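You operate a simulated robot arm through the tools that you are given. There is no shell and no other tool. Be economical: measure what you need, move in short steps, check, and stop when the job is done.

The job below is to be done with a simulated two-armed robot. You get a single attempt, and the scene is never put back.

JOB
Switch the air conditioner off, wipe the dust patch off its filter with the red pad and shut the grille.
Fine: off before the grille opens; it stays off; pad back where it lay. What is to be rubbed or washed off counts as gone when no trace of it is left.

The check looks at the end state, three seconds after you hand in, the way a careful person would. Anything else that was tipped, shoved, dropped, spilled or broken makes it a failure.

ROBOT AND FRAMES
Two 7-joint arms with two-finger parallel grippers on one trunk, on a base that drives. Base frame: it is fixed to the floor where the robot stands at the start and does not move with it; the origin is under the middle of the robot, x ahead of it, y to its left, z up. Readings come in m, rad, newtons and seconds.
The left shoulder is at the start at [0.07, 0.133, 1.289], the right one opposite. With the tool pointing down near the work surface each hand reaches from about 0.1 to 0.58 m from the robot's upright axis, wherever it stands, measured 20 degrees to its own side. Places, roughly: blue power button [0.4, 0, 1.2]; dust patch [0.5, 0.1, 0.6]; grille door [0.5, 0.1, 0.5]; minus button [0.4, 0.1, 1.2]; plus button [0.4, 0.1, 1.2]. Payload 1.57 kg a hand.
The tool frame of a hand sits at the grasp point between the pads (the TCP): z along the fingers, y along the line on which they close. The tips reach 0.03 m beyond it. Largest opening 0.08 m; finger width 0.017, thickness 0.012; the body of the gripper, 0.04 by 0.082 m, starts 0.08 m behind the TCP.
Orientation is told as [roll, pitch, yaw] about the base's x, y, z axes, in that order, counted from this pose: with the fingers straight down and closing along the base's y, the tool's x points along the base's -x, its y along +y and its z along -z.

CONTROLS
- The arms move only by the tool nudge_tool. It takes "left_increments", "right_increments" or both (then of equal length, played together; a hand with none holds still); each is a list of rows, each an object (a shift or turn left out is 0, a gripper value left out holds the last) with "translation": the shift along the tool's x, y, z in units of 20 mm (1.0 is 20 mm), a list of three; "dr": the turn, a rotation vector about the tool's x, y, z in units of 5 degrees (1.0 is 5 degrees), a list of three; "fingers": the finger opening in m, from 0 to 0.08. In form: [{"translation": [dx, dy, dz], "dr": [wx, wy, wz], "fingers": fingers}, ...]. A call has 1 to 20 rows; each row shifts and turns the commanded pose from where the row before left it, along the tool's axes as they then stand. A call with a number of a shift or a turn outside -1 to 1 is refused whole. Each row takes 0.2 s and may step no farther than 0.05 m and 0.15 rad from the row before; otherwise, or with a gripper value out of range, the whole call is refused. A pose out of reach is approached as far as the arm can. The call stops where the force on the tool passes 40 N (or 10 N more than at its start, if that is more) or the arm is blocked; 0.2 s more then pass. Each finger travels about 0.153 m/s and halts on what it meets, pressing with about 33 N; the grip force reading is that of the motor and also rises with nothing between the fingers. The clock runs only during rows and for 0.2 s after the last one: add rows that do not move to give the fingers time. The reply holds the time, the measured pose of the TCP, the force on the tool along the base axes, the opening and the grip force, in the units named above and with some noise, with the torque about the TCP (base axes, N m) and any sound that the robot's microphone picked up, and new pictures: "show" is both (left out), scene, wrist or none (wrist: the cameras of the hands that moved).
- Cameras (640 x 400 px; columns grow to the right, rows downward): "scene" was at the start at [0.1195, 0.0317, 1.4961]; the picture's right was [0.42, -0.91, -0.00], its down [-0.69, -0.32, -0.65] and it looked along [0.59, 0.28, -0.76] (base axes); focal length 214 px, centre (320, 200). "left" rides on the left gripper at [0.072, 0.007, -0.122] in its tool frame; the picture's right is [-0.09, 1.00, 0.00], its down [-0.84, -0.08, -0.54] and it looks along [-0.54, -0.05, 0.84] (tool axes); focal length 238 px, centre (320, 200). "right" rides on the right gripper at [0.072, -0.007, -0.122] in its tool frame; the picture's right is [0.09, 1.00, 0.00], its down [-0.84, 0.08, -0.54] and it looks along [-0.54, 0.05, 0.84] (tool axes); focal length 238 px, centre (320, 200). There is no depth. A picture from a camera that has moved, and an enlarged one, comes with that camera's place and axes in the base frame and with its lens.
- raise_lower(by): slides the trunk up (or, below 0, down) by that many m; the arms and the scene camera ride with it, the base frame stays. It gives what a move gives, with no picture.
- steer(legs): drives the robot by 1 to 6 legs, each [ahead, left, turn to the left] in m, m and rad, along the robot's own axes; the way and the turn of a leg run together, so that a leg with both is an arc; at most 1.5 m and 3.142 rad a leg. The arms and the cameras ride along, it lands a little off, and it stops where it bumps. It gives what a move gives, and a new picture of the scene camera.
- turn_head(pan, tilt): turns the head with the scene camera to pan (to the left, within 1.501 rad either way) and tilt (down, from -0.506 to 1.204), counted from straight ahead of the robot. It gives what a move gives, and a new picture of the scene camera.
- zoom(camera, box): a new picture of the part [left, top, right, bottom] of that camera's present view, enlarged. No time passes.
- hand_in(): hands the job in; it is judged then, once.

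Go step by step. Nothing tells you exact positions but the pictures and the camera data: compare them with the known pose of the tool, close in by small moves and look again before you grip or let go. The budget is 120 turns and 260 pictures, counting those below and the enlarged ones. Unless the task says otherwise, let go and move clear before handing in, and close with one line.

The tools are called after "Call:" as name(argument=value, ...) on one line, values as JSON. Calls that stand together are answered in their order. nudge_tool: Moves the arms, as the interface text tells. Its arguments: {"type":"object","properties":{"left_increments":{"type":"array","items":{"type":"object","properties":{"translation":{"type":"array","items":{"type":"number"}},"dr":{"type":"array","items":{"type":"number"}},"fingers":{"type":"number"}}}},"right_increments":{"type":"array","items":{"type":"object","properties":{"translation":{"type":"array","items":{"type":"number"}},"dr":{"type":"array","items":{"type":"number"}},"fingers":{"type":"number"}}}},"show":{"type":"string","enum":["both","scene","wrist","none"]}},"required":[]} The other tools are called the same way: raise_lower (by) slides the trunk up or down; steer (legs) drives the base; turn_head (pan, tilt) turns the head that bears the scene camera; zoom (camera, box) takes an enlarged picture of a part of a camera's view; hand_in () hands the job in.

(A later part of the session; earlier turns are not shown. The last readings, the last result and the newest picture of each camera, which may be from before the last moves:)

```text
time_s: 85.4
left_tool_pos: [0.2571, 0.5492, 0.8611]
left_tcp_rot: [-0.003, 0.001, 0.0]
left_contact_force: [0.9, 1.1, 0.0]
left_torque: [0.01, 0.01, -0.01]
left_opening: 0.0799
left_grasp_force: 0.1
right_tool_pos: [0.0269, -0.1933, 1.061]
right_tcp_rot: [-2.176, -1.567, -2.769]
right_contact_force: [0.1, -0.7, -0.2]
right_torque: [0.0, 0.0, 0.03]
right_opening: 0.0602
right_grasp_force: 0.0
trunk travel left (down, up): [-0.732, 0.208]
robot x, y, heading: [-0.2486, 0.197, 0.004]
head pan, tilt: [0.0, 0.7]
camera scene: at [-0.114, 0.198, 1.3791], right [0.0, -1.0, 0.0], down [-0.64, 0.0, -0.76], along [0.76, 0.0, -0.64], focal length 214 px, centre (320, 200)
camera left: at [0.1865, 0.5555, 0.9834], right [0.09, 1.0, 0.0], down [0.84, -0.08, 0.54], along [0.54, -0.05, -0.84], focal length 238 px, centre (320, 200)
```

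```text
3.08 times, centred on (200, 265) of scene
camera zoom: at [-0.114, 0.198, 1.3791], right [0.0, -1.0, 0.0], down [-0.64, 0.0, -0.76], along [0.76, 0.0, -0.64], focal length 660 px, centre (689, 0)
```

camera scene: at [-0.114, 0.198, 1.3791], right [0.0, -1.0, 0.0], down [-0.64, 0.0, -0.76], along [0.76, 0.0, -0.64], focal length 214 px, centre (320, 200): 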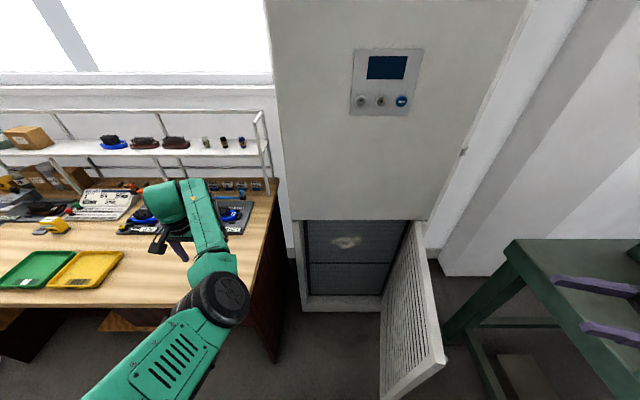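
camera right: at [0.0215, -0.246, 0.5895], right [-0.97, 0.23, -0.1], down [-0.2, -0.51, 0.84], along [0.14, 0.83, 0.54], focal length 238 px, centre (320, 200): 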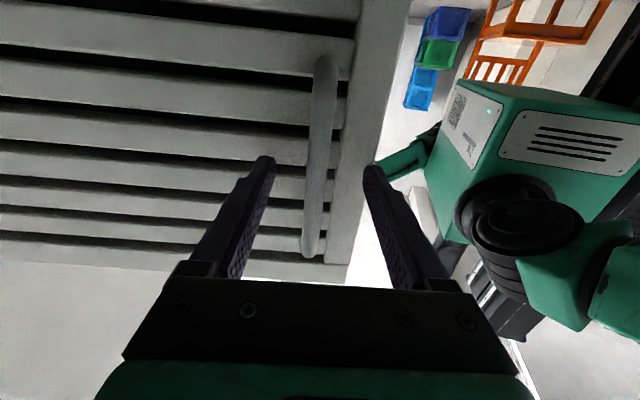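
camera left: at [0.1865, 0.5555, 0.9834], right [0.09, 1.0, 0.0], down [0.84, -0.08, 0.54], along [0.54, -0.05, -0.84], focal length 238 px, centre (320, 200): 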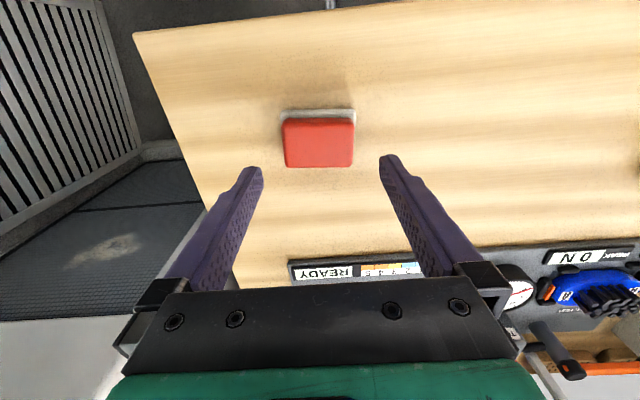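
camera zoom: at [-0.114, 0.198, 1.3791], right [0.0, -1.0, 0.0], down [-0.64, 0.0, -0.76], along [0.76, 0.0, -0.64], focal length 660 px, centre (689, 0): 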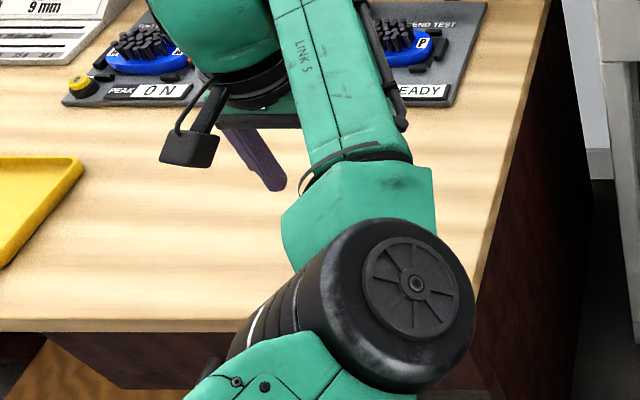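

Alignment is good. I go down in steps, watching for first contact with the bench.

Call:
nudge_tool(left_increments=[{"translation": [0, 0, 1]}, {"translation": [0, 0, 1]}, {"translation": [0, 0, 0.8]}, {}], show="wrist")

```text
time_s: 86.4
left_tool_pos: [0.2571, 0.5497, 0.8056]
left_tcp_rot: [-0.001, 0.002, -0.001]
left_contact_force: [-0.4, 0.4, 0.3]
left_torque: [-0.01, -0.04, -0.03]
left_opening: 0.0802
left_grasp_force: 0.0
right_tool_pos: [0.0266, -0.1936, 1.0615]
right_tcp_rot: [-2.169, -1.567, -2.773]
right_contact_force: [0.5, 0.2, -0.1]
right_torque: [0.0, -0.02, 0.0]
right_opening: 0.06
right_grasp_force: 0.1
trunk travel left (down, up): [-0.732, 0.208]
robot x, y, heading: [-0.2506, 0.2028, 0.0]
head pan, tilt: [0.0, 0.7]
camera left: at [0.1871, 0.556, 0.9273], right [0.09, 1.0, 0.0], down [0.84, -0.08, 0.54], along [0.54, -0.05, -0.84], focal length 238 px, centre (320, 200)
```

left: 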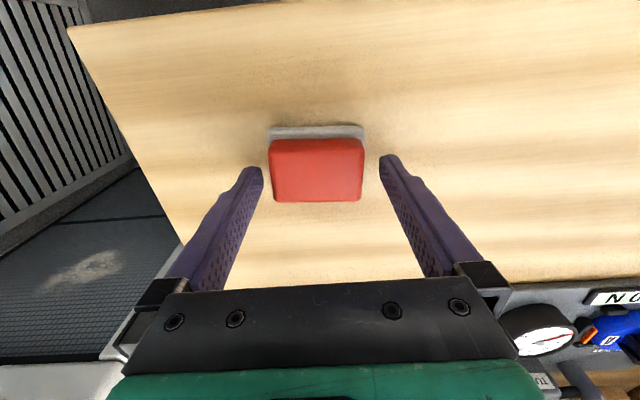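

The pad top is at about z 0.785. I go down 9 mm more, so the tips overlap the red block but stay off the felt and bench, and close.

Call:
nudge_tool(left_increments=[{"translation": [0, -0.05, 0.25]}, {"translation": [0, 0, 0.22]}, {"fingers": 0.0}, {}, {}, {}], show="wrist")

```text
time_s: 87.8
left_tool_pos: [0.2574, 0.5481, 0.7947]
left_tcp_rot: [0.0, 0.004, -0.002]
left_contact_force: [-0.1, -0.3, 1.5]
left_torque: [-0.09, 0.0, 0.0]
left_opening: 0.0656
left_grasp_force: 33.2
right_tool_pos: [0.0275, -0.194, 1.0621]
right_tcp_rot: [-2.185, -1.567, -2.762]
right_contact_force: [0.3, -0.2, -0.3]
right_torque: [0.04, -0.01, 0.02]
right_opening: 0.06
right_grasp_force: 0.1
trunk travel left (down, up): [-0.732, 0.208]
robot x, y, heading: [-0.252, 0.2025, 0.001]
head pan, tilt: [0.0, 0.7]
camera left: at [0.1869, 0.5551, 0.9182], right [0.09, 1.0, 0.0], down [0.84, -0.08, 0.54], along [0.54, -0.05, -0.84], focal length 238 px, centre (320, 200)
```

left: 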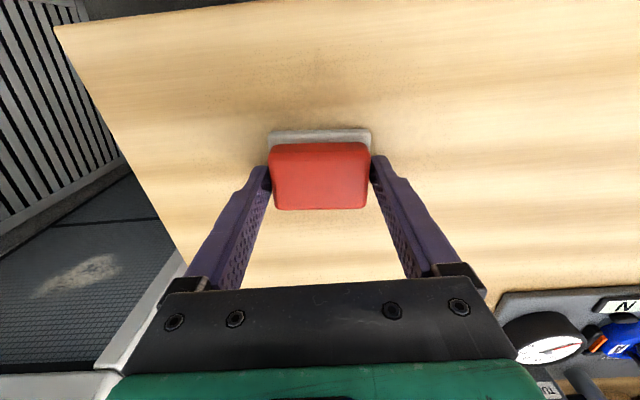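

Gripped (65.6 mm). I lift it and check it hangs firmly before carrying it inward and up, where I can pitch the hand.

Call:
nudge_tool(left_increments=[{"translation": [0, 0, -0.5]}, {"translation": [0, 0, -1]}, {"translation": [0, 0, -1]}, {"translation": [0, 0, -1]}, {"translation": [0, 0, -1]}, {"translation": [0, 0, -1]}], show="wrist")

Call:
nudge_tool(left_increments=[{"translation": [0.3, -0.95, -0.97]}, {"translation": [0.3, -0.95, -0.97]}, {"translation": [0.3, -0.95, -0.97]}, {"translation": [0.3, -0.95, -0.97]}, {"translation": [0.3, -0.95, -0.97]}, {"translation": [0.3, -0.95, -0.97]}, {"translation": [0.3, -0.95, -0.97]}, {"translation": [0.3, -0.95, -0.97]}, {"translation": [0.3, -0.95, -0.97]}, {"translation": [0.3, -0.95, -0.97]}, {"translation": [0.3, -0.95, -0.97]}, {"translation": [0.3, -0.95, -0.97]}, {"translation": [0.3, -0.95, -0.97]}, {"translation": [0.3, -0.95, -0.97]}, {"translation": [0.3, -0.95, -0.97]}, {"translation": [0.3, -0.95, -0.97]}, {"translation": [0.3, -0.95, -0.97]}, {"translation": [0.3, -0.95, -0.97]}], show="both")

```text
time_s: 89.2
left_tool_pos: [0.2576, 0.5486, 0.9054]
left_tcp_rot: [-0.001, 0.001, -0.001]
left_contact_force: [0.3, -0.5, -0.8]
left_torque: [-0.03, 0.0, 0.02]
left_opening: 0.0657
left_grasp_force: 33.0
right_tool_pos: [0.026, -0.1936, 1.0623]
right_tcp_rot: [-2.161, -1.567, -2.783]
right_contact_force: [-0.8, 1.3, -0.2]
right_torque: [0.01, 0.01, -0.01]
right_opening: 0.0601
right_grasp_force: 0.1
trunk travel left (down, up): [-0.732, 0.208]
robot x, y, heading: [-0.2477, 0.2004, 0.005]
head pan, tilt: [0.0, 0.7]
camera left: at [0.1868, 0.555, 1.0285], right [0.09, 1.0, 0.0], down [0.84, -0.08, 0.54], along [0.54, -0.05, -0.84], focal length 238 px, centre (320, 200)
```

left: 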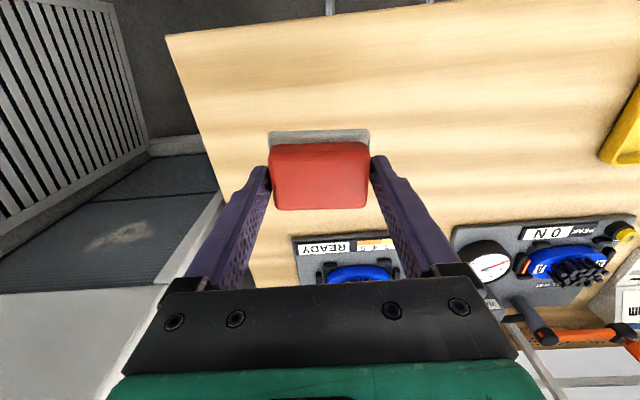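

```text
time_s: 93.0
left_tool_pos: [0.2612, 0.2996, 1.2311]
left_tcp_rot: [-0.007, 0.005, 0.013]
left_contact_force: [-0.5, 0.0, -0.4]
left_torque: [0.02, 0.01, 0.01]
left_opening: 0.0649
left_grasp_force: 33.0
left hand out of reach, approached as far as the arm can: row 4, 5, 6, 7, 8, 9, 10, 11, 12, 13, 14, 17, 18
right_tool_pos: [0.0272, -0.1947, 1.0618]
right_tcp_rot: [-2.207, -1.565, -2.736]
right_contact_force: [0.5, -0.7, 0.8]
right_torque: [0.01, 0.01, 0.02]
right_opening: 0.0601
right_grasp_force: 0.0
trunk travel left (down, up): [-0.732, 0.208]
robot x, y, heading: [-0.2501, 0.1986, 0.004]
head pan, tilt: [0.0, 0.7]
camera scene: at [-0.1148, 0.1975, 1.3792], right [0.0, -1.0, 0.0], down [-0.64, 0.0, -0.77], along [0.77, 0.0, -0.64], focal length 214 px, centre (320, 200)
camera left: at [0.1914, 0.3061, 1.3531], right [0.08, 1.0, -0.01], down [0.84, -0.06, 0.54], along [0.54, -0.05, -0.84], focal length 238 px, centre (320, 200)
```

scene: 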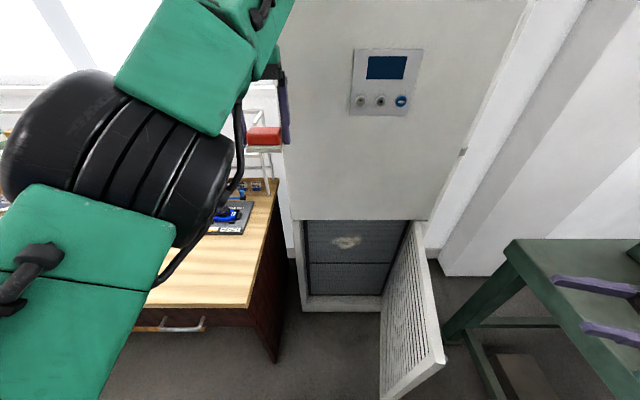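
left: 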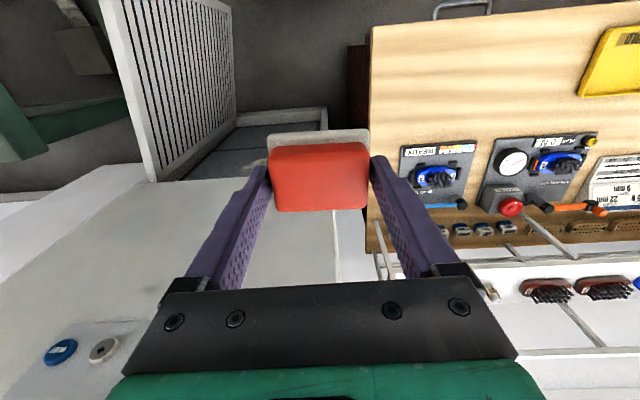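

The pad is held well, but the left arm cannot come so far in at this height. I move to a roomier spot (about [0.26, 0.35, 1.08]) and try pitching there.

Call:
nudge_tool(left_increments=[{"translation": [-0.7, 0.9, 1]}, {"translation": [-0.7, 0.9, 1]}, {"translation": [-0.7, 0.9, 1]}, {"translation": [-0.7, 0.9, 1]}, {"translation": [-0.7, 0.9, 1]}, {"translation": [-0.7, 0.9, 1]}, {"translation": [-0.7, 0.9, 1]}, {"translation": [-0.7, 0.9, 1]}], show="none")

Call:
nudge_tool(left_increments=[{"dr": [0, -1, 0]}, {"dr": [0, -1, 0]}, {"dr": [0, -1, 0]}, {"dr": [0, -1, 0]}, {"dr": [0, -1, 0]}, {"dr": [0, -1, 0]}, {"dr": [0, -1, 0]}, {"dr": [0, -1, 0]}, {"dr": [0, -1, 0]}], show="scene")

```text
time_s: 94.8
left_tool_pos: [0.3365, 0.4363, 1.1054]
left_tcp_rot: [-0.046, 0.004, 0.106]
left_contact_force: [0.9, 0.8, -0.1]
left_torque: [-0.02, 0.03, -0.03]
left_opening: 0.0653
left_grasp_force: 32.5
left hand out of reach, approached as far as the arm can: row 5, 6, 7, 8
right_tool_pos: [0.0276, -0.1929, 1.0625]
right_tcp_rot: [-1.988, -1.568, -2.956]
right_contact_force: [0.2, -0.1, 0.2]
right_torque: [-0.01, 0.0, -0.02]
right_opening: 0.0602
right_grasp_force: 0.0
trunk travel left (down, up): [-0.732, 0.208]
robot x, y, heading: [-0.2495, 0.2013, 0.0]
head pan, tilt: [0.0, 0.7]
```

```text
time_s: 96.8
left_tool_pos: [0.3418, 0.4346, 1.0923]
left_tcp_rot: [-0.027, -0.772, 0.072]
left_contact_force: [-0.3, -0.1, 0.8]
left_torque: [0.0, -0.01, -0.02]
left_opening: 0.0652
left_grasp_force: 33.3
right_tool_pos: [0.0266, -0.1953, 1.0613]
right_tcp_rot: [-2.137, -1.567, -2.807]
right_contact_force: [-0.5, -0.5, -0.3]
right_torque: [0.03, -0.03, 0.02]
right_opening: 0.0601
right_grasp_force: 0.1
trunk travel left (down, up): [-0.732, 0.208]
robot x, y, heading: [-0.2451, 0.1982, 0.003]
head pan, tilt: [0.0, 0.7]
camera scene: at [-0.1141, 0.1983, 1.3792], right [0.0, -1.0, 0.0], down [-0.64, 0.0, -0.76], along [0.76, 0.0, -0.64], focal length 214 px, centre (320, 200)
```

scene: 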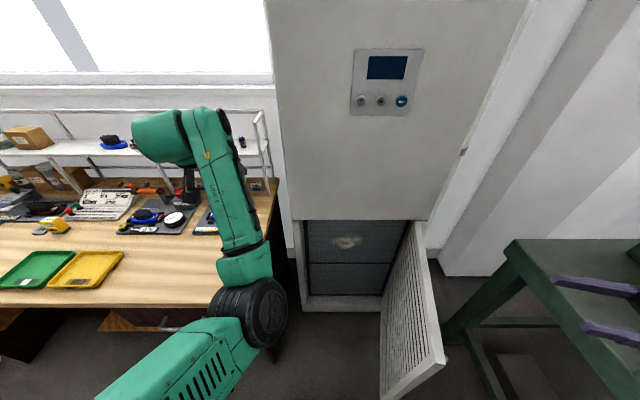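

It pitches freely here, 44° so far. I continue to horizontal.

Call:
nudge_tool(left_increments=[{"dr": [0, -1, 0]}, {"dr": [0, -1, 0]}, {"dr": [0, -1, 0]}, {"dr": [0, -1, 0]}, {"dr": [0, -1, 0]}, {"dr": [0, -1, 0]}, {"dr": [0, -1, 0]}, {"dr": [0, -1, 0]}, {"dr": [0, -1, 0]}], show="both")

```text
time_s: 98.6
left_tool_pos: [0.3436, 0.4526, 1.1869]
left_tcp_rot: [2.95, -1.489, -2.865]
left_contact_force: [0.5, 0.3, -1.0]
left_torque: [0.01, 0.01, -0.03]
left_opening: 0.0649
left_grasp_force: 32.6
right_tool_pos: [0.0276, -0.1934, 1.0612]
right_tcp_rot: [-2.098, -1.567, -2.846]
right_contact_force: [0.2, 0.4, 1.2]
right_torque: [0.0, -0.01, -0.02]
right_opening: 0.06
right_grasp_force: 0.0
trunk travel left (down, up): [-0.732, 0.208]
robot x, y, heading: [-0.2508, 0.1988, 0.0]
head pan, tilt: [0.0, 0.7]
stopped in row 9 (left hand): the arm was blocked; the commanded pose is now the measured one
camera scene: at [-0.1139, 0.1983, 1.3791], right [0.0, -1.0, 0.0], down [-0.64, 0.0, -0.76], along [0.76, 0.0, -0.64], focal length 214 px, centre (320, 200)
camera left: at [0.2287, 0.4511, 1.1059], right [-0.09, 0.99, 0.11], down [-0.6, -0.14, 0.79], along [0.8, 0.01, 0.6], focal length 238 px, centre (320, 200)
```

scene: 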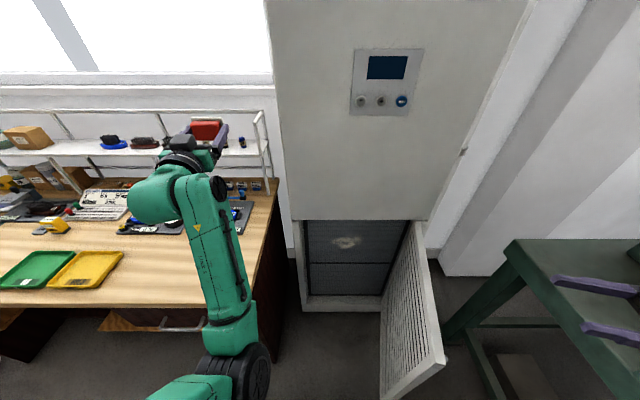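
left: 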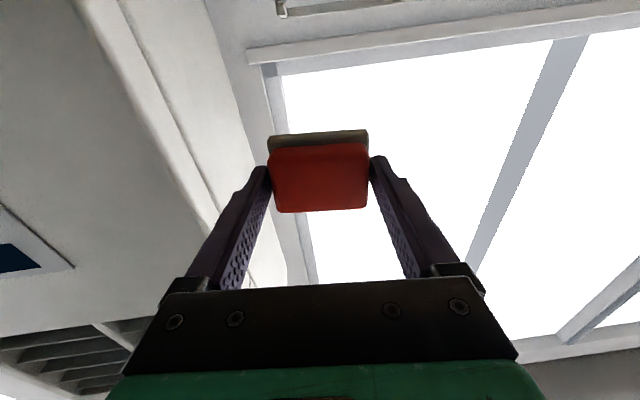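

That is the same wrist limit, only just short of level. I bring the hand inward away from the bench first, then lower the trunk and see how it sits.

Call:
nudge_tool(left_increments=[{"translation": [0.5, -0.8, -0.2], "dr": [0, 0.3, 0]}, {"translation": [0.5, -0.8, -0.2], "dr": [0, 0.3, 0]}, {"translation": [0.5, -0.8, -0.2], "dr": [0, 0.3, 0]}, {"translation": [0.5, -0.8, -0.2], "dr": [0, 0.3, 0]}, {"translation": [0.5, -0.8, -0.2]}, {"translation": [0.5, -0.8, -0.2]}, {"translation": [0.5, -0.8, 0]}, {"translation": [0.5, -0.8, 0]}, {"translation": [0.5, -0.8, 0]}, {"translation": [0.5, -0.8, 0]}, {"translation": [0.5, -0.8, 0]}, {"translation": [0.5, -0.8, 0]}], show="both")

```text
time_s: 99.6
left_tool_pos: [0.3311, 0.4182, 1.2283]
left_tcp_rot: [2.672, -1.405, -2.536]
left_contact_force: [0.2, 0.7, 0.1]
left_torque: [-0.03, 0.0, 0.0]
left_opening: 0.0651
left_grasp_force: 32.7
right_tool_pos: [0.0259, -0.194, 1.0622]
right_tcp_rot: [-2.157, -1.567, -2.784]
right_contact_force: [-0.4, -0.4, -0.7]
right_torque: [0.01, -0.02, 0.02]
right_opening: 0.0599
right_grasp_force: 0.0
trunk travel left (down, up): [-0.732, 0.208]
robot x, y, heading: [-0.2495, 0.1986, 0.007]
head pan, tilt: [0.0, 0.7]
stopped in row 4 (left hand): the arm was blocked; the commanded pose is now the measured one
camera scene: at [-0.1139, 0.1979, 1.3791], right [0.0, -1.0, 0.0], down [-0.64, 0.0, -0.76], along [0.76, 0.0, -0.64], focal length 214 px, centre (320, 200)
camera left: at [0.2209, 0.4148, 1.141], right [-0.15, 0.97, 0.16], down [-0.63, -0.22, 0.74], along [0.76, 0.01, 0.65], focal length 238 px, centre (320, 200)
```

scene: 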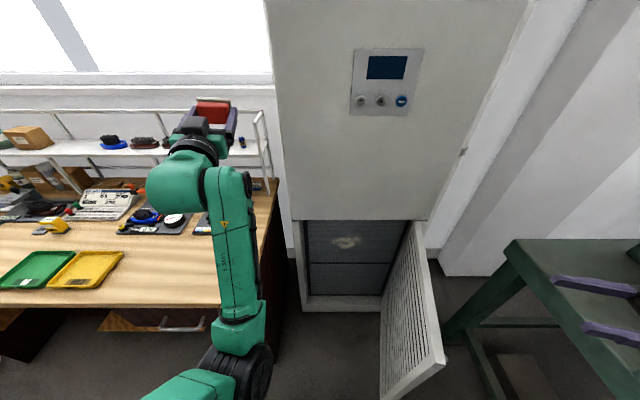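
left: 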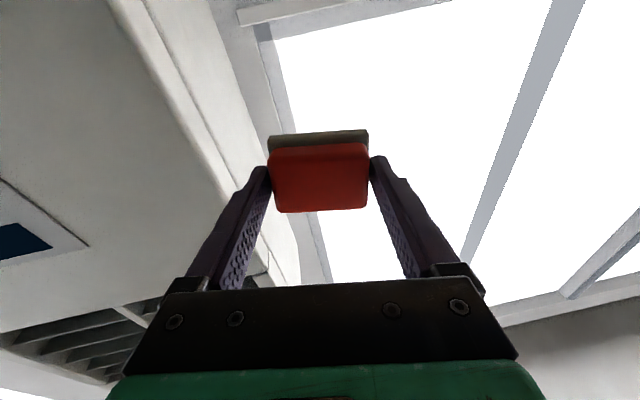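

The left arm cannot hold the pad square to the filter, while the right arm could. I bring the left hand back to tool-down and return the pad to its spot for the right hand to take.

Call:
nudge_tool(left_increments=[{"dr": [0, 1, 0]}, {"dr": [0, 1, 0]}, {"dr": [0, 1, 0]}, {"dr": [0, 1, 0]}, {"dr": [0, 1, 0]}, {"dr": [0, 1, 0]}, {"dr": [0, 1, 0]}, {"dr": [0, 1, 0]}, {"dr": [0, 1, 0]}, {"dr": [0, 1, 0]}, {"dr": [0, 1, 0]}, {"dr": [0, 1, 0]}, {"dr": [0, 1, 0]}, {"dr": [0, 1, 0]}, {"dr": [0, 1, 0]}, {"dr": [0, 1, 0]}], show="none")

```text
time_s: 103.0
left_tool_pos: [0.3316, 0.4165, 1.2265]
left_tcp_rot: [0.075, -0.318, 0.115]
left_contact_force: [1.2, 0.1, -0.8]
left_torque: [0.01, 0.01, -0.05]
left_opening: 0.0651
left_grasp_force: 33.1
right_tool_pos: [0.027, -0.1924, 1.0606]
right_tcp_rot: [-2.054, -1.567, -2.892]
right_contact_force: [0.3, 0.3, 0.4]
right_torque: [0.03, -0.02, 0.0]
right_opening: 0.0599
right_grasp_force: 0.1
trunk travel left (down, up): [-0.732, 0.208]
robot x, y, heading: [-0.2458, 0.2006, 0.003]
head pan, tilt: [0.0, 0.7]
```

Now the remaining tilt correction and the move back above the pad's spot.

Call:
nudge_tool(left_increments=[{"dr": [0.27, 0.9, 0.36]}, {"dr": [0.27, 0.9, 0.36]}, {"dr": [0.27, 0.9, 0.36]}, {"dr": [0.27, 0.9, 0.36]}, {"translation": [0.46, 0.82, 1]}, {"translation": [0.46, 0.82, 1]}, {"translation": [0.46, 0.82, 1]}, {"translation": [0.46, 0.82, 1]}, {"translation": [0.46, 0.82, 1]}, {"translation": [0.46, 0.82, 1]}, {"translation": [0.46, 0.82, 1]}, {"translation": [0.46, 0.82, 1]}, {"translation": [0, 0, 1]}, {"translation": [0, 0, 1]}, {"translation": [0, 0, 1]}, {"translation": [0, 0, 1]}, {"translation": [0, 0, 1]}, {"translation": [0, 0, 1]}, {"translation": [0, 0, 1]}, {}], show="wrist")

```text
time_s: 107.2
left_tool_pos: [0.3162, 0.5631, 0.926]
left_tcp_rot: [0.059, -0.237, 0.088]
left_contact_force: [-0.2, -0.3, 0.0]
left_torque: [0.01, 0.01, -0.01]
left_opening: 0.0648
left_grasp_force: 33.5
left hand out of reach, approached as far as the arm can: row 2, 3, 4
right_tool_pos: [0.027, -0.1942, 1.0613]
right_tcp_rot: [-2.168, -1.568, -2.78]
right_contact_force: [-0.5, 0.3, 0.1]
right_torque: [0.03, 0.02, -0.02]
right_opening: 0.0599
right_grasp_force: 0.0
trunk travel left (down, up): [-0.732, 0.208]
robot x, y, heading: [-0.2469, 0.2019, -0.0]
head pan, tilt: [0.0, 0.7]
camera left: at [0.2176, 0.5539, 1.0284], right [-0.01, 1.0, 0.08], down [0.69, -0.05, 0.72], along [0.72, 0.06, -0.69], focal length 238 px, centre (320, 200)
```

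left: 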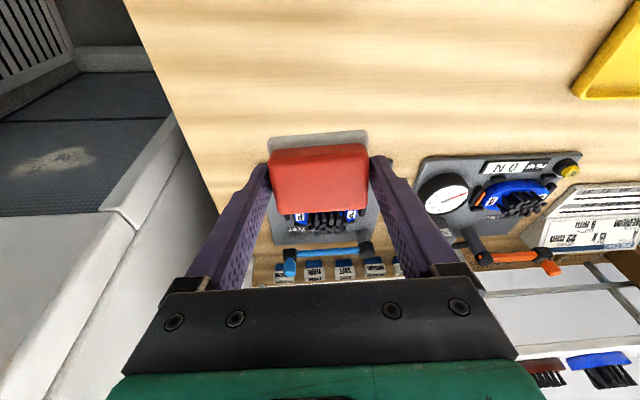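

I take out the remaining tilt here (lower down it should be in reach) and centre over the spot.

Call:
nudge_tool(left_increments=[{"dr": [0.263, 0.893, 0.363]}, {"dr": [0.263, 0.893, 0.363]}, {"dr": [0.263, 0.893, 0.363]}, {"translation": [0.73, -0.19, 0]}, {"translation": [0.73, -0.19, 0]}, {"translation": [0.73, -0.19, 0]}, {"translation": [0.73, -0.19, 0]}, {}], show="none")

```text
time_s: 109.0
left_tool_pos: [0.2573, 0.5484, 0.9267]
left_tcp_rot: [-0.003, -0.001, -0.002]
left_contact_force: [-0.7, 0.4, -0.9]
left_torque: [0.02, -0.04, -0.03]
left_opening: 0.0653
left_grasp_force: 32.9
right_tool_pos: [0.0277, -0.1938, 1.0622]
right_tcp_rot: [-2.065, -1.567, -2.88]
right_contact_force: [-0.9, 0.5, 0.6]
right_torque: [0.0, -0.01, 0.04]
right_opening: 0.06
right_grasp_force: 0.0
trunk travel left (down, up): [-0.732, 0.208]
robot x, y, heading: [-0.2436, 0.197, 0.003]
head pan, tilt: [0.0, 0.7]
```

Exactly over the spot. I lower the pad to its rest height, release and rise.

Call:
nudge_tool(left_increments=[{"translation": [0, 0, 1]}, {"translation": [0, 0, 1]}, {"translation": [0, 0, 1]}, {"translation": [0, 0, 1]}, {"translation": [0, 0, 1]}, {"translation": [0, 0, 1]}, {"translation": [0, 0, 0.3]}, {"translation": [0, 0, 0.25]}, {}], show="none")

Call:
nudge_tool(left_increments=[{"fingers": 0.08}, {}, {"translation": [0, 0, -0.5]}, {"translation": [0, 0, -1]}, {"translation": [0, 0, -1]}, {"translation": [0, 0, -1]}, {"translation": [0, 0, -1]}], show="wrist")

```text
time_s: 111.0
left_tool_pos: [0.2567, 0.5474, 0.7969]
left_tcp_rot: [-0.001, -0.004, -0.002]
left_contact_force: [0.9, 0.8, 2.9]
left_torque: [-0.02, 0.01, 0.01]
left_opening: 0.0649
left_grasp_force: 33.7
right_tool_pos: [0.0258, -0.1949, 1.0611]
right_tcp_rot: [-2.197, -1.565, -2.746]
right_contact_force: [0.4, -0.3, -0.3]
right_torque: [0.01, -0.01, 0.01]
right_opening: 0.0601
right_grasp_force: 0.1
trunk travel left (down, up): [-0.732, 0.208]
robot x, y, heading: [-0.2468, 0.2002, 0.0]
head pan, tilt: [0.0, 0.7]
```

```text
time_s: 112.6
left_tool_pos: [0.2567, 0.5479, 0.8852]
left_tcp_rot: [-0.002, 0.0, -0.001]
left_contact_force: [0.1, -0.4, -0.8]
left_torque: [-0.03, -0.01, 0.01]
left_opening: 0.0801
left_grasp_force: 0.1
right_tool_pos: [0.0274, -0.1942, 1.0618]
right_tcp_rot: [-2.168, -1.568, -2.777]
right_contact_force: [0.0, -0.4, 0.7]
right_torque: [0.0, -0.03, 0.02]
right_opening: 0.0598
right_grasp_force: 0.0
trunk travel left (down, up): [-0.732, 0.208]
robot x, y, heading: [-0.2473, 0.198, 0.0]
head pan, tilt: [0.0, 0.7]
camera left: at [0.1858, 0.5538, 1.0081], right [0.09, 1.0, 0.0], down [0.84, -0.08, 0.54], along [0.54, -0.05, -0.84], focal length 238 px, centre (320, 200)
```

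left: 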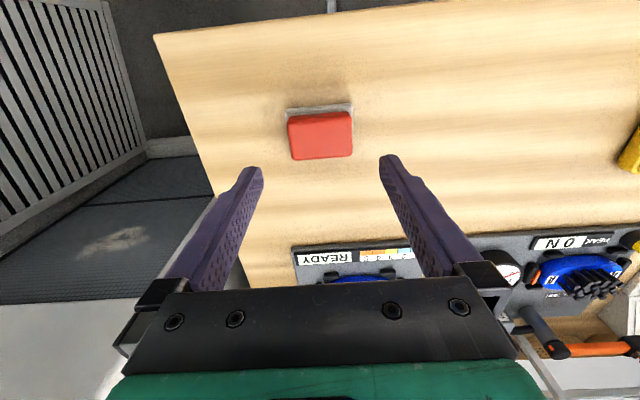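

Pad is back on its spot. I raise the left hand clear and, above the door top, unwind the right hand toward pointing forward again.

Call:
nudge_tool(left_increments=[{"translation": [0, 0, -1]}, {"translation": [0, 0, -1]}, {"translation": [0, 0, -1]}, {"translation": [0, 0, -1]}, {"translation": [0, 0, -1]}, {"translation": [0, 0, -1]}, {"translation": [0, 0, -1]}, {"translation": [0, 0, -1]}, {"translation": [0, 0, -1]}, {"translation": [0, 0, -1]}, {}, {}, {}, {}, {}, {}, {}, {}], right_increments=[{"translation": [0, -0.98, 0.17]}, {"translation": [0, -0.98, 0.17]}, {"translation": [0, -0.9, 0.3], "dr": [1, 0, 0]}, {"translation": [0, -0.9, 0.3], "dr": [1, 0, 0]}, {"translation": [0, -0.8, 0.4], "dr": [1, 0, 0]}, {"translation": [0, -0.8, 0.4], "dr": [1, 0, 0]}, {"translation": [0, -0.7, 0.6], "dr": [1, 0, 0]}, {"translation": [0, -0.6, 0.7], "dr": [1, 0, 0]}, {"translation": [0, -0.5, 0.8], "dr": [1, 0, 0]}, {"translation": [0, -0.4, 0.9], "dr": [1, 0, 0]}, {"dr": [1, 0, 0]}, {"dr": [1, 0, 0]}, {"dr": [1, 0, 0]}, {"dr": [1, 0, 0]}, {"dr": [1, 0, 0]}, {"dr": [1, 0, 0]}, {"dr": [1, 0, 0]}, {"dr": [1, 0, 0]}], show="scene")

```text
time_s: 116.4
left_tool_pos: [0.257, 0.5486, 1.0872]
left_tcp_rot: [-0.003, -0.001, -0.001]
left_contact_force: [0.3, 0.3, 0.2]
left_torque: [0.0, -0.01, -0.02]
left_opening: 0.0798
left_grasp_force: 0.0
right_tool_pos: [0.2137, -0.1773, 1.0624]
right_tcp_rot: [2.622, -1.567, -2.68]
right_contact_force: [0.6, -0.8, 0.2]
right_torque: [0.01, 0.03, 0.02]
right_opening: 0.0599
right_grasp_force: 0.0
trunk travel left (down, up): [-0.732, 0.208]
robot x, y, heading: [-0.249, 0.2001, 0.001]
head pan, tilt: [0.0, 0.7]
camera scene: at [-0.1138, 0.1987, 1.3791], right [0.0, -1.0, 0.0], down [-0.64, 0.0, -0.76], along [0.76, 0.0, -0.64], focal length 214 px, centre (320, 200)
```

scene: 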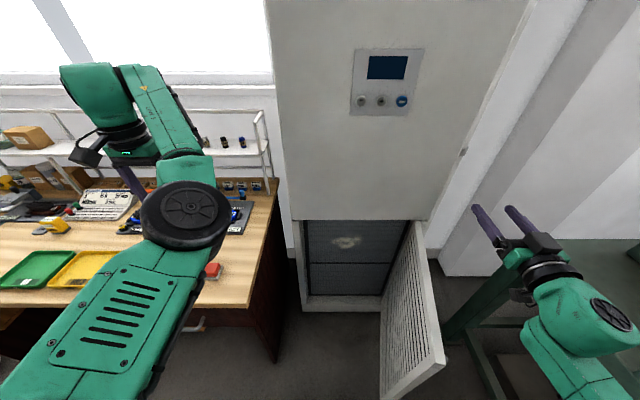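

The right hand points forward again. I bring it inward, then pitch it down.

Call:
nudge_tool(right_increments=[{"translation": [-0.2, 1, -0.15], "dr": [-0.1, 0, 0]}, {"translation": [-0.2, 1, -0.15], "dr": [-0.1, 0, 0]}, {"translation": [-0.2, 1, -0.15], "dr": [-0.1, 0, 0]}, {"translation": [-0.2, 1, -0.15], "dr": [-0.1, 0, 0]}, {"translation": [-0.2, 1, -0.15], "dr": [-0.1, 0, 0]}, {"translation": [-0.2, 1, -0.15], "dr": [-0.1, 0, 0]}, {"translation": [-0.2, 1, -0.15]}, {"translation": [-0.2, 1, -0.15]}, {"translation": [-0.2, 1, -0.15]}, {"translation": [-0.2, 1, -0.15]}, {"translation": [-0.2, 1, 0]}, {"translation": [-0.2, 1, 0]}, {"translation": [-0.2, 1, 0]}, {"translation": [-0.2, 1, 0]}, {"translation": [-0.2, 1, 0]}, {"translation": [-0.2, 1, 0]}, {"translation": [-0.2, 1, 0]}], show="none")

Call:
nudge_tool(right_increments=[{"dr": [0, 1, 0]}, {"dr": [0, 1, 0]}, {"dr": [0, 1, 0]}, {"dr": [0, 1, 0]}, {"dr": [0, 1, 0]}, {"dr": [0, 1, 0]}, {"dr": [0, 1, 0]}, {"dr": [0, 1, 0]}, {"dr": [0, 1, 0]}, {"dr": [0, 1, 0]}, {"dr": [0, 1, 0]}, {"dr": [0, 1, 0]}, {"dr": [0, 1, 0]}, {"dr": [0, 1, 0]}, {"dr": [0, 1, 0]}, {"dr": [0, 1, 0]}, {"dr": [0, 1, 0]}, {"dr": [0, 1, 0]}], show="scene")

```text
time_s: 120.0
left_tool_pos: [0.2572, 0.5477, 1.0854]
left_tcp_rot: [0.0, -0.002, -0.002]
left_contact_force: [-1.1, -0.6, -0.5]
left_torque: [0.03, 0.01, -0.02]
left_opening: 0.0801
left_grasp_force: 0.0
right_tool_pos: [0.2109, -0.0084, 1.0836]
right_tcp_rot: [2.886, -1.565, -2.891]
right_contact_force: [0.1, 0.8, -0.2]
right_torque: [0.01, 0.0, -0.01]
right_opening: 0.0599
right_grasp_force: 0.1
right hand out of reach, approached as far as the arm can: row 7, 8, 9, 10, 11, 12, 13, 14, 15, 16, 17
trunk travel left (down, up): [-0.732, 0.208]
robot x, y, heading: [-0.2478, 0.1966, -0.004]
head pan, tilt: [0.0, 0.7]
```

```text
time_s: 123.8
left_tool_pos: [0.2578, 0.5483, 1.0865]
left_tcp_rot: [-0.002, -0.001, -0.001]
left_contact_force: [-0.1, -0.6, -0.5]
left_torque: [0.0, -0.02, 0.0]
left_opening: 0.08
left_grasp_force: 0.1
right_tool_pos: [0.2323, -0.0187, 1.0725]
right_tcp_rot: [0.008, -1.401, -0.011]
right_contact_force: [-0.8, -0.2, 0.5]
right_torque: [0.01, 0.0, 0.02]
right_opening: 0.06
right_grasp_force: 0.0
right hand out of reach, approached as far as the arm can: row 1, 2, 3, 4, 5, 6, 7, 8, 9, 10, 11, 12, 13, 14, 15, 16, 17, 18
trunk travel left (down, up): [-0.732, 0.208]
robot x, y, heading: [-0.2465, 0.1996, 0.001]
head pan, tilt: [0.0, 0.7]
camera scene: at [-0.1139, 0.1982, 1.3791], right [0.0, -1.0, 0.0], down [-0.64, 0.0, -0.76], along [0.76, 0.0, -0.64], focal length 214 px, centre (320, 200)
```

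scene: 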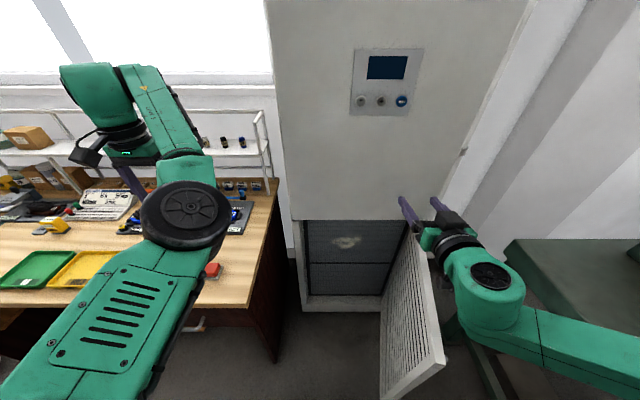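

The right arm folds too tightly this close in; it reached further inward when extended earlier. I extend it forward a bit, go inward, then pitch.

Call:
nudge_tool(right_increments=[{"translation": [0, 0, 1]}, {"translation": [0, 0, 1]}, {"translation": [0, 0, 1]}, {"translation": [0, 0, 1]}, {"translation": [0, 0, 1]}, {"translation": [0, 1, 0]}, {"translation": [0, 1, 0]}, {"translation": [0, 1, 0]}, {"translation": [0, 1, 0]}, {"translation": [0, 1, 0]}, {"translation": [0, 1, 0]}, {"translation": [0, 1, 0]}, {"translation": [0, 1, 0]}, {"translation": [0, 1, 0]}], show="none")

Call:
nudge_tool(right_increments=[{"dr": [0, 1, 0]}, {"dr": [0, 1, 0]}, {"dr": [0, 1, 0]}, {"dr": [0, 1, 0]}, {"dr": [0, 1, 0]}, {"dr": [0, 1, 0]}, {"dr": [0, 1, 0]}, {"dr": [0, 1, 0]}], show="scene")

```text
time_s: 126.8
left_tool_pos: [0.256, 0.5482, 1.0855]
left_tcp_rot: [-0.002, -0.002, -0.001]
left_contact_force: [0.0, -0.2, -0.7]
left_torque: [-0.04, -0.01, 0.01]
left_opening: 0.0802
left_grasp_force: 0.1
right_tool_pos: [0.3213, 0.1344, 1.0711]
right_tcp_rot: [0.009, -1.4, -0.009]
right_contact_force: [-0.1, 0.2, -0.8]
right_torque: [-0.01, 0.02, -0.01]
right_opening: 0.0602
right_grasp_force: 0.0
right hand out of reach, approached as far as the arm can: row 13, 14
trunk travel left (down, up): [-0.732, 0.208]
robot x, y, heading: [-0.2484, 0.1975, 0.002]
head pan, tilt: [0.0, 0.7]
```

```text
time_s: 128.6
left_tool_pos: [0.2563, 0.5475, 1.0864]
left_tcp_rot: [-0.002, -0.001, -0.003]
left_contact_force: [0.3, -0.1, 0.0]
left_torque: [0.0, 0.0, 0.02]
left_opening: 0.08
left_grasp_force: 0.0
right_tool_pos: [0.3212, 0.1342, 1.0721]
right_tcp_rot: [0.002, -0.7, -0.005]
right_contact_force: [0.6, 1.1, -0.4]
right_torque: [0.01, -0.03, -0.02]
right_opening: 0.06
right_grasp_force: 0.0
trunk travel left (down, up): [-0.732, 0.208]
robot x, y, heading: [-0.2495, 0.202, 0.007]
head pan, tilt: [0.0, 0.7]
camera scene: at [-0.1133, 0.1983, 1.3791], right [0.0, -1.0, 0.0], down [-0.64, 0.0, -0.76], along [0.76, 0.0, -0.64], focal length 214 px, centre (320, 200)
```

scene: 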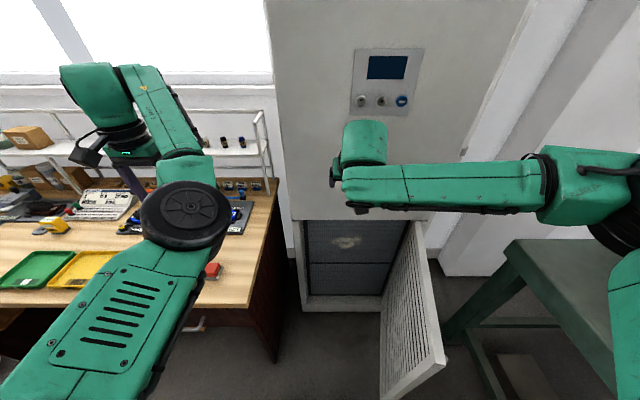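

That works. I finish to tool-down and then drive 0.4 m left so the right hand is over the pad.

Call:
nudge_tool(right_increments=[{"dr": [0, 1, 0]}, {"dr": [0, 1, 0]}, {"dr": [0, 1, 0]}, {"dr": [0, 1, 0]}, {"dr": [0, 1, 0]}, {"dr": [0, 1, 0]}, {"dr": [0, 1, 0]}, {"dr": [0, 1, 0], "fingers": 0.08}], show="none")

Call:
steer(legs=[[0, 0.4, 0]])

Call:
zoom(camera="right", box=[0, 0, 640, 400])

```text
time_s: 130.4
left_tool_pos: [0.2557, 0.5478, 1.0854]
left_tcp_rot: [-0.001, -0.001, -0.001]
left_contact_force: [1.0, 0.3, -0.6]
left_torque: [0.02, 0.01, 0.03]
left_opening: 0.0801
left_grasp_force: 0.1
right_tool_pos: [0.2616, 0.0722, 1.0638]
right_tcp_rot: [0.003, -0.005, -0.003]
right_contact_force: [0.1, 0.1, 0.2]
right_torque: [0.0, 0.0, -0.01]
right_opening: 0.08
right_grasp_force: 0.1
right hand out of reach, approached as far as the arm can: row 2, 3, 4, 5, 6, 7, 8
trunk travel left (down, up): [-0.732, 0.208]
robot x, y, heading: [-0.2459, 0.1984, -0.001]
head pan, tilt: [0.0, 0.7]
```

```text
time_s: 132.9
left_tool_pos: [0.2562, 0.9469, 1.0861]
left_tcp_rot: [-0.003, -0.003, -0.005]
left_contact_force: [0.3, 0.1, -0.2]
left_torque: [0.03, 0.0, 0.0]
left_opening: 0.0799
left_grasp_force: 0.0
right_tool_pos: [0.2607, 0.4714, 1.0635]
right_tcp_rot: [0.003, -0.008, -0.006]
right_contact_force: [0.0, 0.1, -0.2]
right_torque: [0.0, -0.02, 0.01]
right_opening: 0.0803
right_grasp_force: 0.1
trunk travel left (down, up): [-0.732, 0.208]
robot x, y, heading: [-0.248, 0.5992, 0.002]
head pan, tilt: [0.0, 0.7]
camera scene: at [-0.1145, 0.5974, 1.3791], right [0.0, -1.0, 0.0], down [-0.64, 0.0, -0.76], along [0.76, 0.0, -0.64], focal length 214 px, centre (320, 200)
```

scene: 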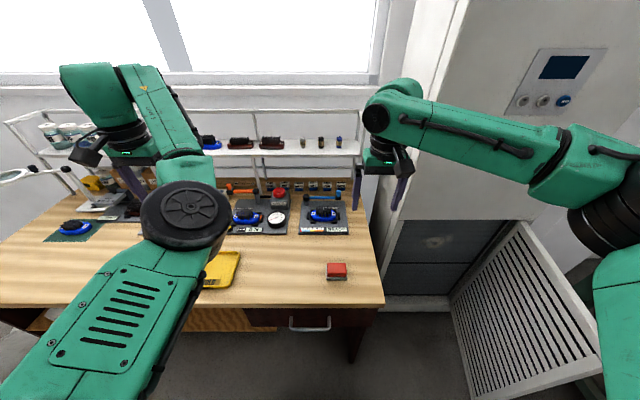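

```text
1.00 times, centred on (320, 200) of right (not enlarged: the box is as wide or as high as the picture)
camera zoom: at [0.1878, 0.4646, 1.1849], right [-0.09, 1.0, 0.0], down [0.83, 0.07, 0.55], along [0.55, 0.05, -0.84], focal length 238 px, centre (320, 200)
```

zoom: 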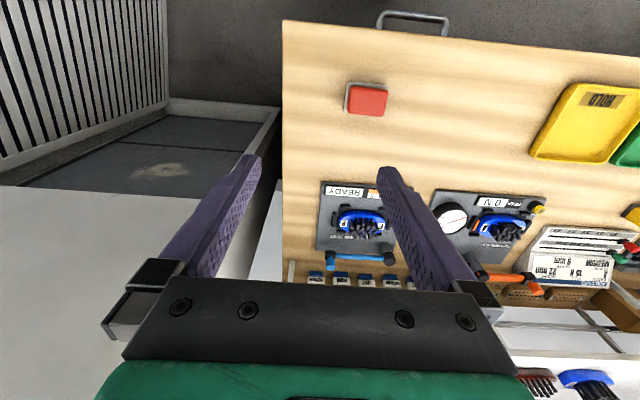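

The pad from here is at about [0.256, 0.547]. I move the right hand over it and descend to z 0.815.

Call:
nudge_tool(right_increments=[{"translation": [0.05, 0.95, 1]}, {"translation": [0.05, 0.95, 1]}, {"translation": [0.05, 0.95, 1]}, {"translation": [0.05, 0.95, 1]}, {"translation": [0, 0, 1]}, {"translation": [0, 0, 1]}, {"translation": [0, 0, 1]}, {"translation": [0, 0, 1]}, {"translation": [0, 0, 1]}, {"translation": [0, 0, 1]}, {"translation": [0, 0, 1]}, {"translation": [0, 0, 1]}, {"translation": [0, 0, 0.4]}, {}], show="wrist")

```text
time_s: 135.9
left_tool_pos: [0.2569, 0.948, 1.0862]
left_tcp_rot: [-0.002, -0.003, -0.004]
left_contact_force: [-0.5, 1.0, 0.2]
left_torque: [0.01, 0.01, -0.02]
left_opening: 0.08
left_grasp_force: 0.1
right_tool_pos: [0.1881, 0.469, 0.846]
right_tcp_rot: [0.003, -0.008, -0.006]
right_contact_force: [0.4, -0.5, -0.8]
right_torque: [0.04, -0.02, 0.0]
right_opening: 0.0802
right_grasp_force: 0.0
right hand out of reach, approached as far as the arm can: row 1, 2, 3, 4, 5, 6, 7, 8, 9, 10, 11, 12, 13
trunk travel left (down, up): [-0.732, 0.208]
robot x, y, heading: [-0.2458, 0.5988, 0.001]
head pan, tilt: [0.0, 0.7]
camera right: at [0.1143, 0.4614, 0.9674], right [-0.09, 1.0, 0.0], down [0.83, 0.07, 0.55], along [0.55, 0.05, -0.84], focal length 238 px, centre (320, 200)
```

right: 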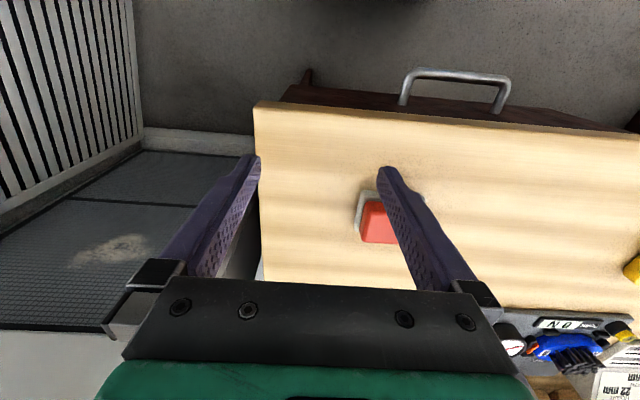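

The arm is again limited on the inward side. I lift a bit, drive 0.13 m further left so the pad lies on the right arm's own side, and look.

Call:
nudge_tool(right_increments=[{"translation": [0, 0, -1]}, {"translation": [0, 0, -1]}, {"translation": [0, 0, -1]}], show="none")

Call:
steer(legs=[[0, 0.15, 0]])

Call:
nudge_tool(right_increments=[{"translation": [-1, -0.6, 0]}, {"translation": [-1, -0.6, 0]}, {"translation": [-1, -0.6, 0]}, {"translation": [-0.4, -0.6, 0]}, {}], show="both")

```text
time_s: 136.7
left_tool_pos: [0.2571, 0.9481, 1.0864]
left_tcp_rot: [-0.003, -0.002, -0.004]
left_contact_force: [-0.1, 0.4, -0.6]
left_torque: [-0.01, -0.02, 0.0]
left_opening: 0.0802
left_grasp_force: 0.1
right_tool_pos: [0.1863, 0.4695, 0.9076]
right_tcp_rot: [0.004, -0.007, -0.004]
right_contact_force: [-0.3, -0.2, -0.6]
right_torque: [-0.01, -0.03, 0.02]
right_opening: 0.0799
right_grasp_force: 0.1
trunk travel left (down, up): [-0.732, 0.208]
robot x, y, heading: [-0.2489, 0.6007, 0.003]
head pan, tilt: [0.0, 0.7]
```

```text
time_s: 138.1
left_tool_pos: [0.2554, 1.0948, 1.0871]
left_tcp_rot: [0.001, -0.002, -0.002]
left_contact_force: [-0.4, -0.2, 0.2]
left_torque: [-0.01, 0.0, -0.01]
left_opening: 0.0801
left_grasp_force: 0.0
right_tool_pos: [0.1866, 0.6152, 0.9054]
right_tcp_rot: [0.004, -0.009, -0.002]
right_contact_force: [-0.6, 0.1, 0.4]
right_torque: [0.0, -0.01, -0.03]
right_opening: 0.08
right_grasp_force: 0.0
trunk travel left (down, up): [-0.732, 0.208]
robot x, y, heading: [-0.247, 0.7458, 0.008]
head pan, tilt: [0.0, 0.7]
camera scene: at [-0.1148, 0.7446, 1.3791], right [0.0, -1.0, 0.0], down [-0.64, 0.0, -0.76], along [0.76, 0.0, -0.64], focal length 214 px, centre (320, 200)
```

scene: 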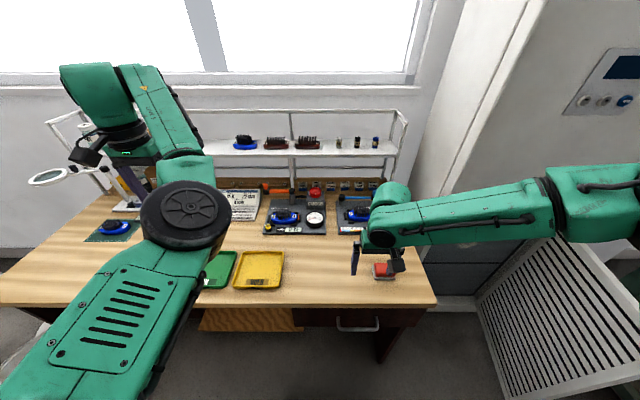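

```text
time_s: 139.3
left_tool_pos: [0.2567, 1.0975, 1.0854]
left_tcp_rot: [-0.001, -0.001, -0.003]
left_contact_force: [0.2, 0.3, 0.9]
left_torque: [0.0, -0.01, -0.02]
left_opening: 0.0798
left_grasp_force: 0.0
right_tool_pos: [0.2551, 0.5681, 0.9068]
right_tcp_rot: [0.002, -0.008, -0.003]
right_contact_force: [0.2, -0.7, 0.5]
right_torque: [0.03, -0.01, -0.03]
right_opening: 0.08
right_grasp_force: 0.2
trunk travel left (down, up): [-0.732, 0.208]
robot x, y, heading: [-0.2523, 0.7481, 0.003]
head pan, tilt: [0.0, 0.7]
camera scene: at [-0.115, 0.747, 1.3791], right [0.0, -1.0, 0.0], down [-0.64, 0.0, -0.76], along [0.76, 0.0, -0.64], focal length 214 px, centre (320, 200)
camera right: at [0.1821, 0.5615, 1.0271], right [-0.09, 1.0, 0.0], down [0.83, 0.07, 0.55], along [0.55, 0.05, -0.84], focal length 238 px, centre (320, 200)
```

scene: 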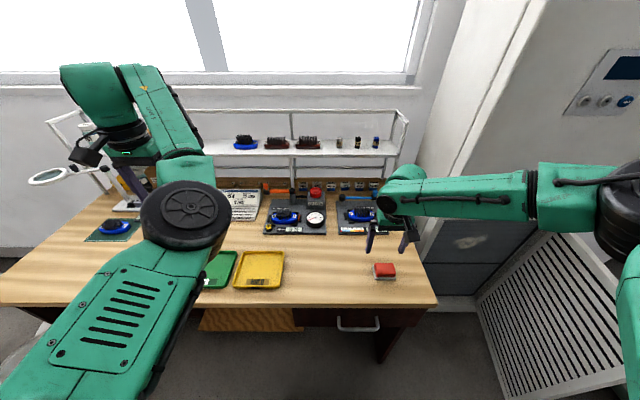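
right: 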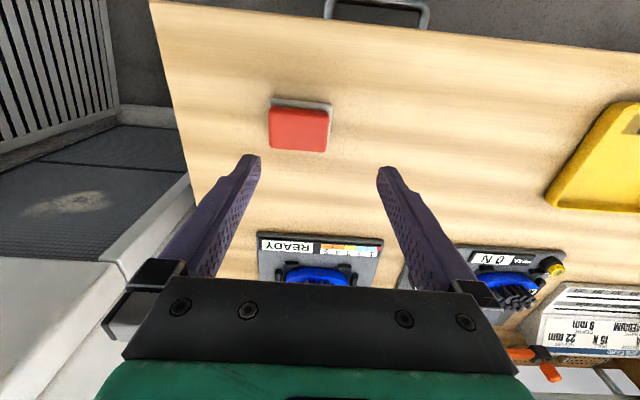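

Now it tracks freely. I shift 2 cm right and descend to z 0.815 for a check.

Call:
nudge_tool(right_increments=[{"translation": [-0.1, -0.52, 0.6]}, {"translation": [0, -0.5, 1]}, {"translation": [0, 0, 1]}, {"translation": [0, 0, 1]}, {"translation": [0, 0, 1]}, {}], show="wrist")

```text
time_s: 140.7
left_tool_pos: [0.2553, 1.0964, 1.0856]
left_tcp_rot: [-0.002, -0.002, -0.002]
left_contact_force: [-1.2, 0.8, 0.2]
left_torque: [-0.01, -0.01, 0.02]
left_opening: 0.0802
left_grasp_force: 0.2
right_tool_pos: [0.2391, 0.5392, 0.8308]
right_tcp_rot: [0.003, -0.007, -0.003]
right_contact_force: [-0.8, 0.0, -0.4]
right_torque: [0.0, 0.0, 0.03]
right_opening: 0.0801
right_grasp_force: 0.0
right hand out of reach, approached as far as the arm can: row 3, 4, 5
trunk travel left (down, up): [-0.732, 0.208]
robot x, y, heading: [-0.2488, 0.7465, 0.002]
head pan, tilt: [0.0, 0.7]
camera right: at [0.1646, 0.5314, 0.9518], right [-0.09, 1.0, 0.0], down [0.83, 0.07, 0.55], along [0.55, 0.05, -0.84], focal length 238 px, centre (320, 200)
```

right: 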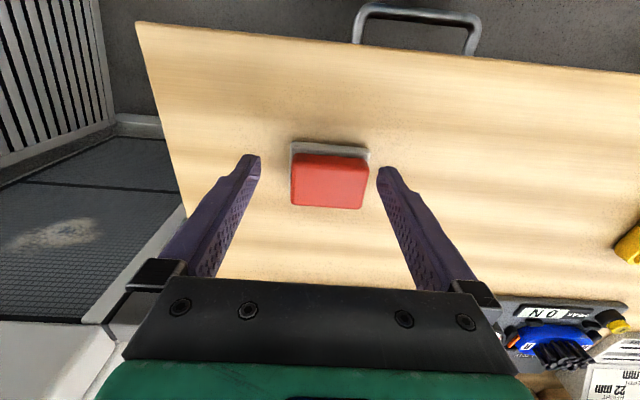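

The arm dislikes going lower relative to its shoulder, so I'll lower the trunk instead. First back up and re-centre.

Call:
nudge_tool(right_increments=[{"translation": [0, 0, -1]}, {"translation": [0, 0, -1]}, {"translation": [0, 0, -1]}, {"translation": [-0.9, 0.4, -0.5]}, {}, {}], show="none")

Call:
raise_lower(by=-0.08)

Call:
zoom(camera="right", box=[0, 0, 640, 400])

```text
time_s: 142.1
left_tool_pos: [0.2557, 1.0968, 1.086]
left_tcp_rot: [-0.002, -0.003, -0.003]
left_contact_force: [-0.3, 0.2, 0.5]
left_torque: [-0.02, -0.01, 0.01]
left_opening: 0.08
left_grasp_force: 0.0
right_tool_pos: [0.2552, 0.5464, 0.9013]
right_tcp_rot: [0.004, -0.007, -0.001]
right_contact_force: [-0.8, 0.1, 0.6]
right_torque: [0.01, 0.01, -0.02]
right_opening: 0.0801
right_grasp_force: 0.1
trunk travel left (down, up): [-0.732, 0.208]
robot x, y, heading: [-0.2471, 0.7485, 0.005]
head pan, tilt: [0.0, 0.7]
```

```text
time_s: 143.2
left_tool_pos: [0.2554, 1.0963, 1.0062]
left_tcp_rot: [-0.002, -0.002, -0.001]
left_contact_force: [-0.2, 0.4, -0.2]
left_torque: [0.01, -0.03, 0.01]
left_opening: 0.0801
left_grasp_force: 0.0
right_tool_pos: [0.2565, 0.5447, 0.8209]
right_tcp_rot: [0.004, -0.007, -0.002]
right_contact_force: [0.5, 0.6, -0.2]
right_torque: [0.04, 0.01, 0.01]
right_opening: 0.08
right_grasp_force: 0.0
trunk travel left (down, up): [-0.652, 0.288]
robot x, y, heading: [-0.2486, 0.7484, 0.002]
head pan, tilt: [0.0, 0.7]
```

```text
1.00 times, centred on (320, 200) of right (not enlarged: the box is as wide or as high as the picture)
camera zoom: at [0.1826, 0.5388, 0.9422], right [-0.09, 1.0, 0.0], down [0.83, 0.07, 0.55], along [0.55, 0.05, -0.84], focal length 238 px, centre (320, 200)
```

zoom: 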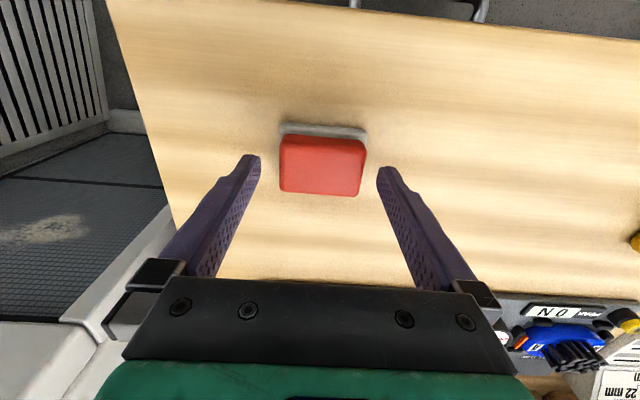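

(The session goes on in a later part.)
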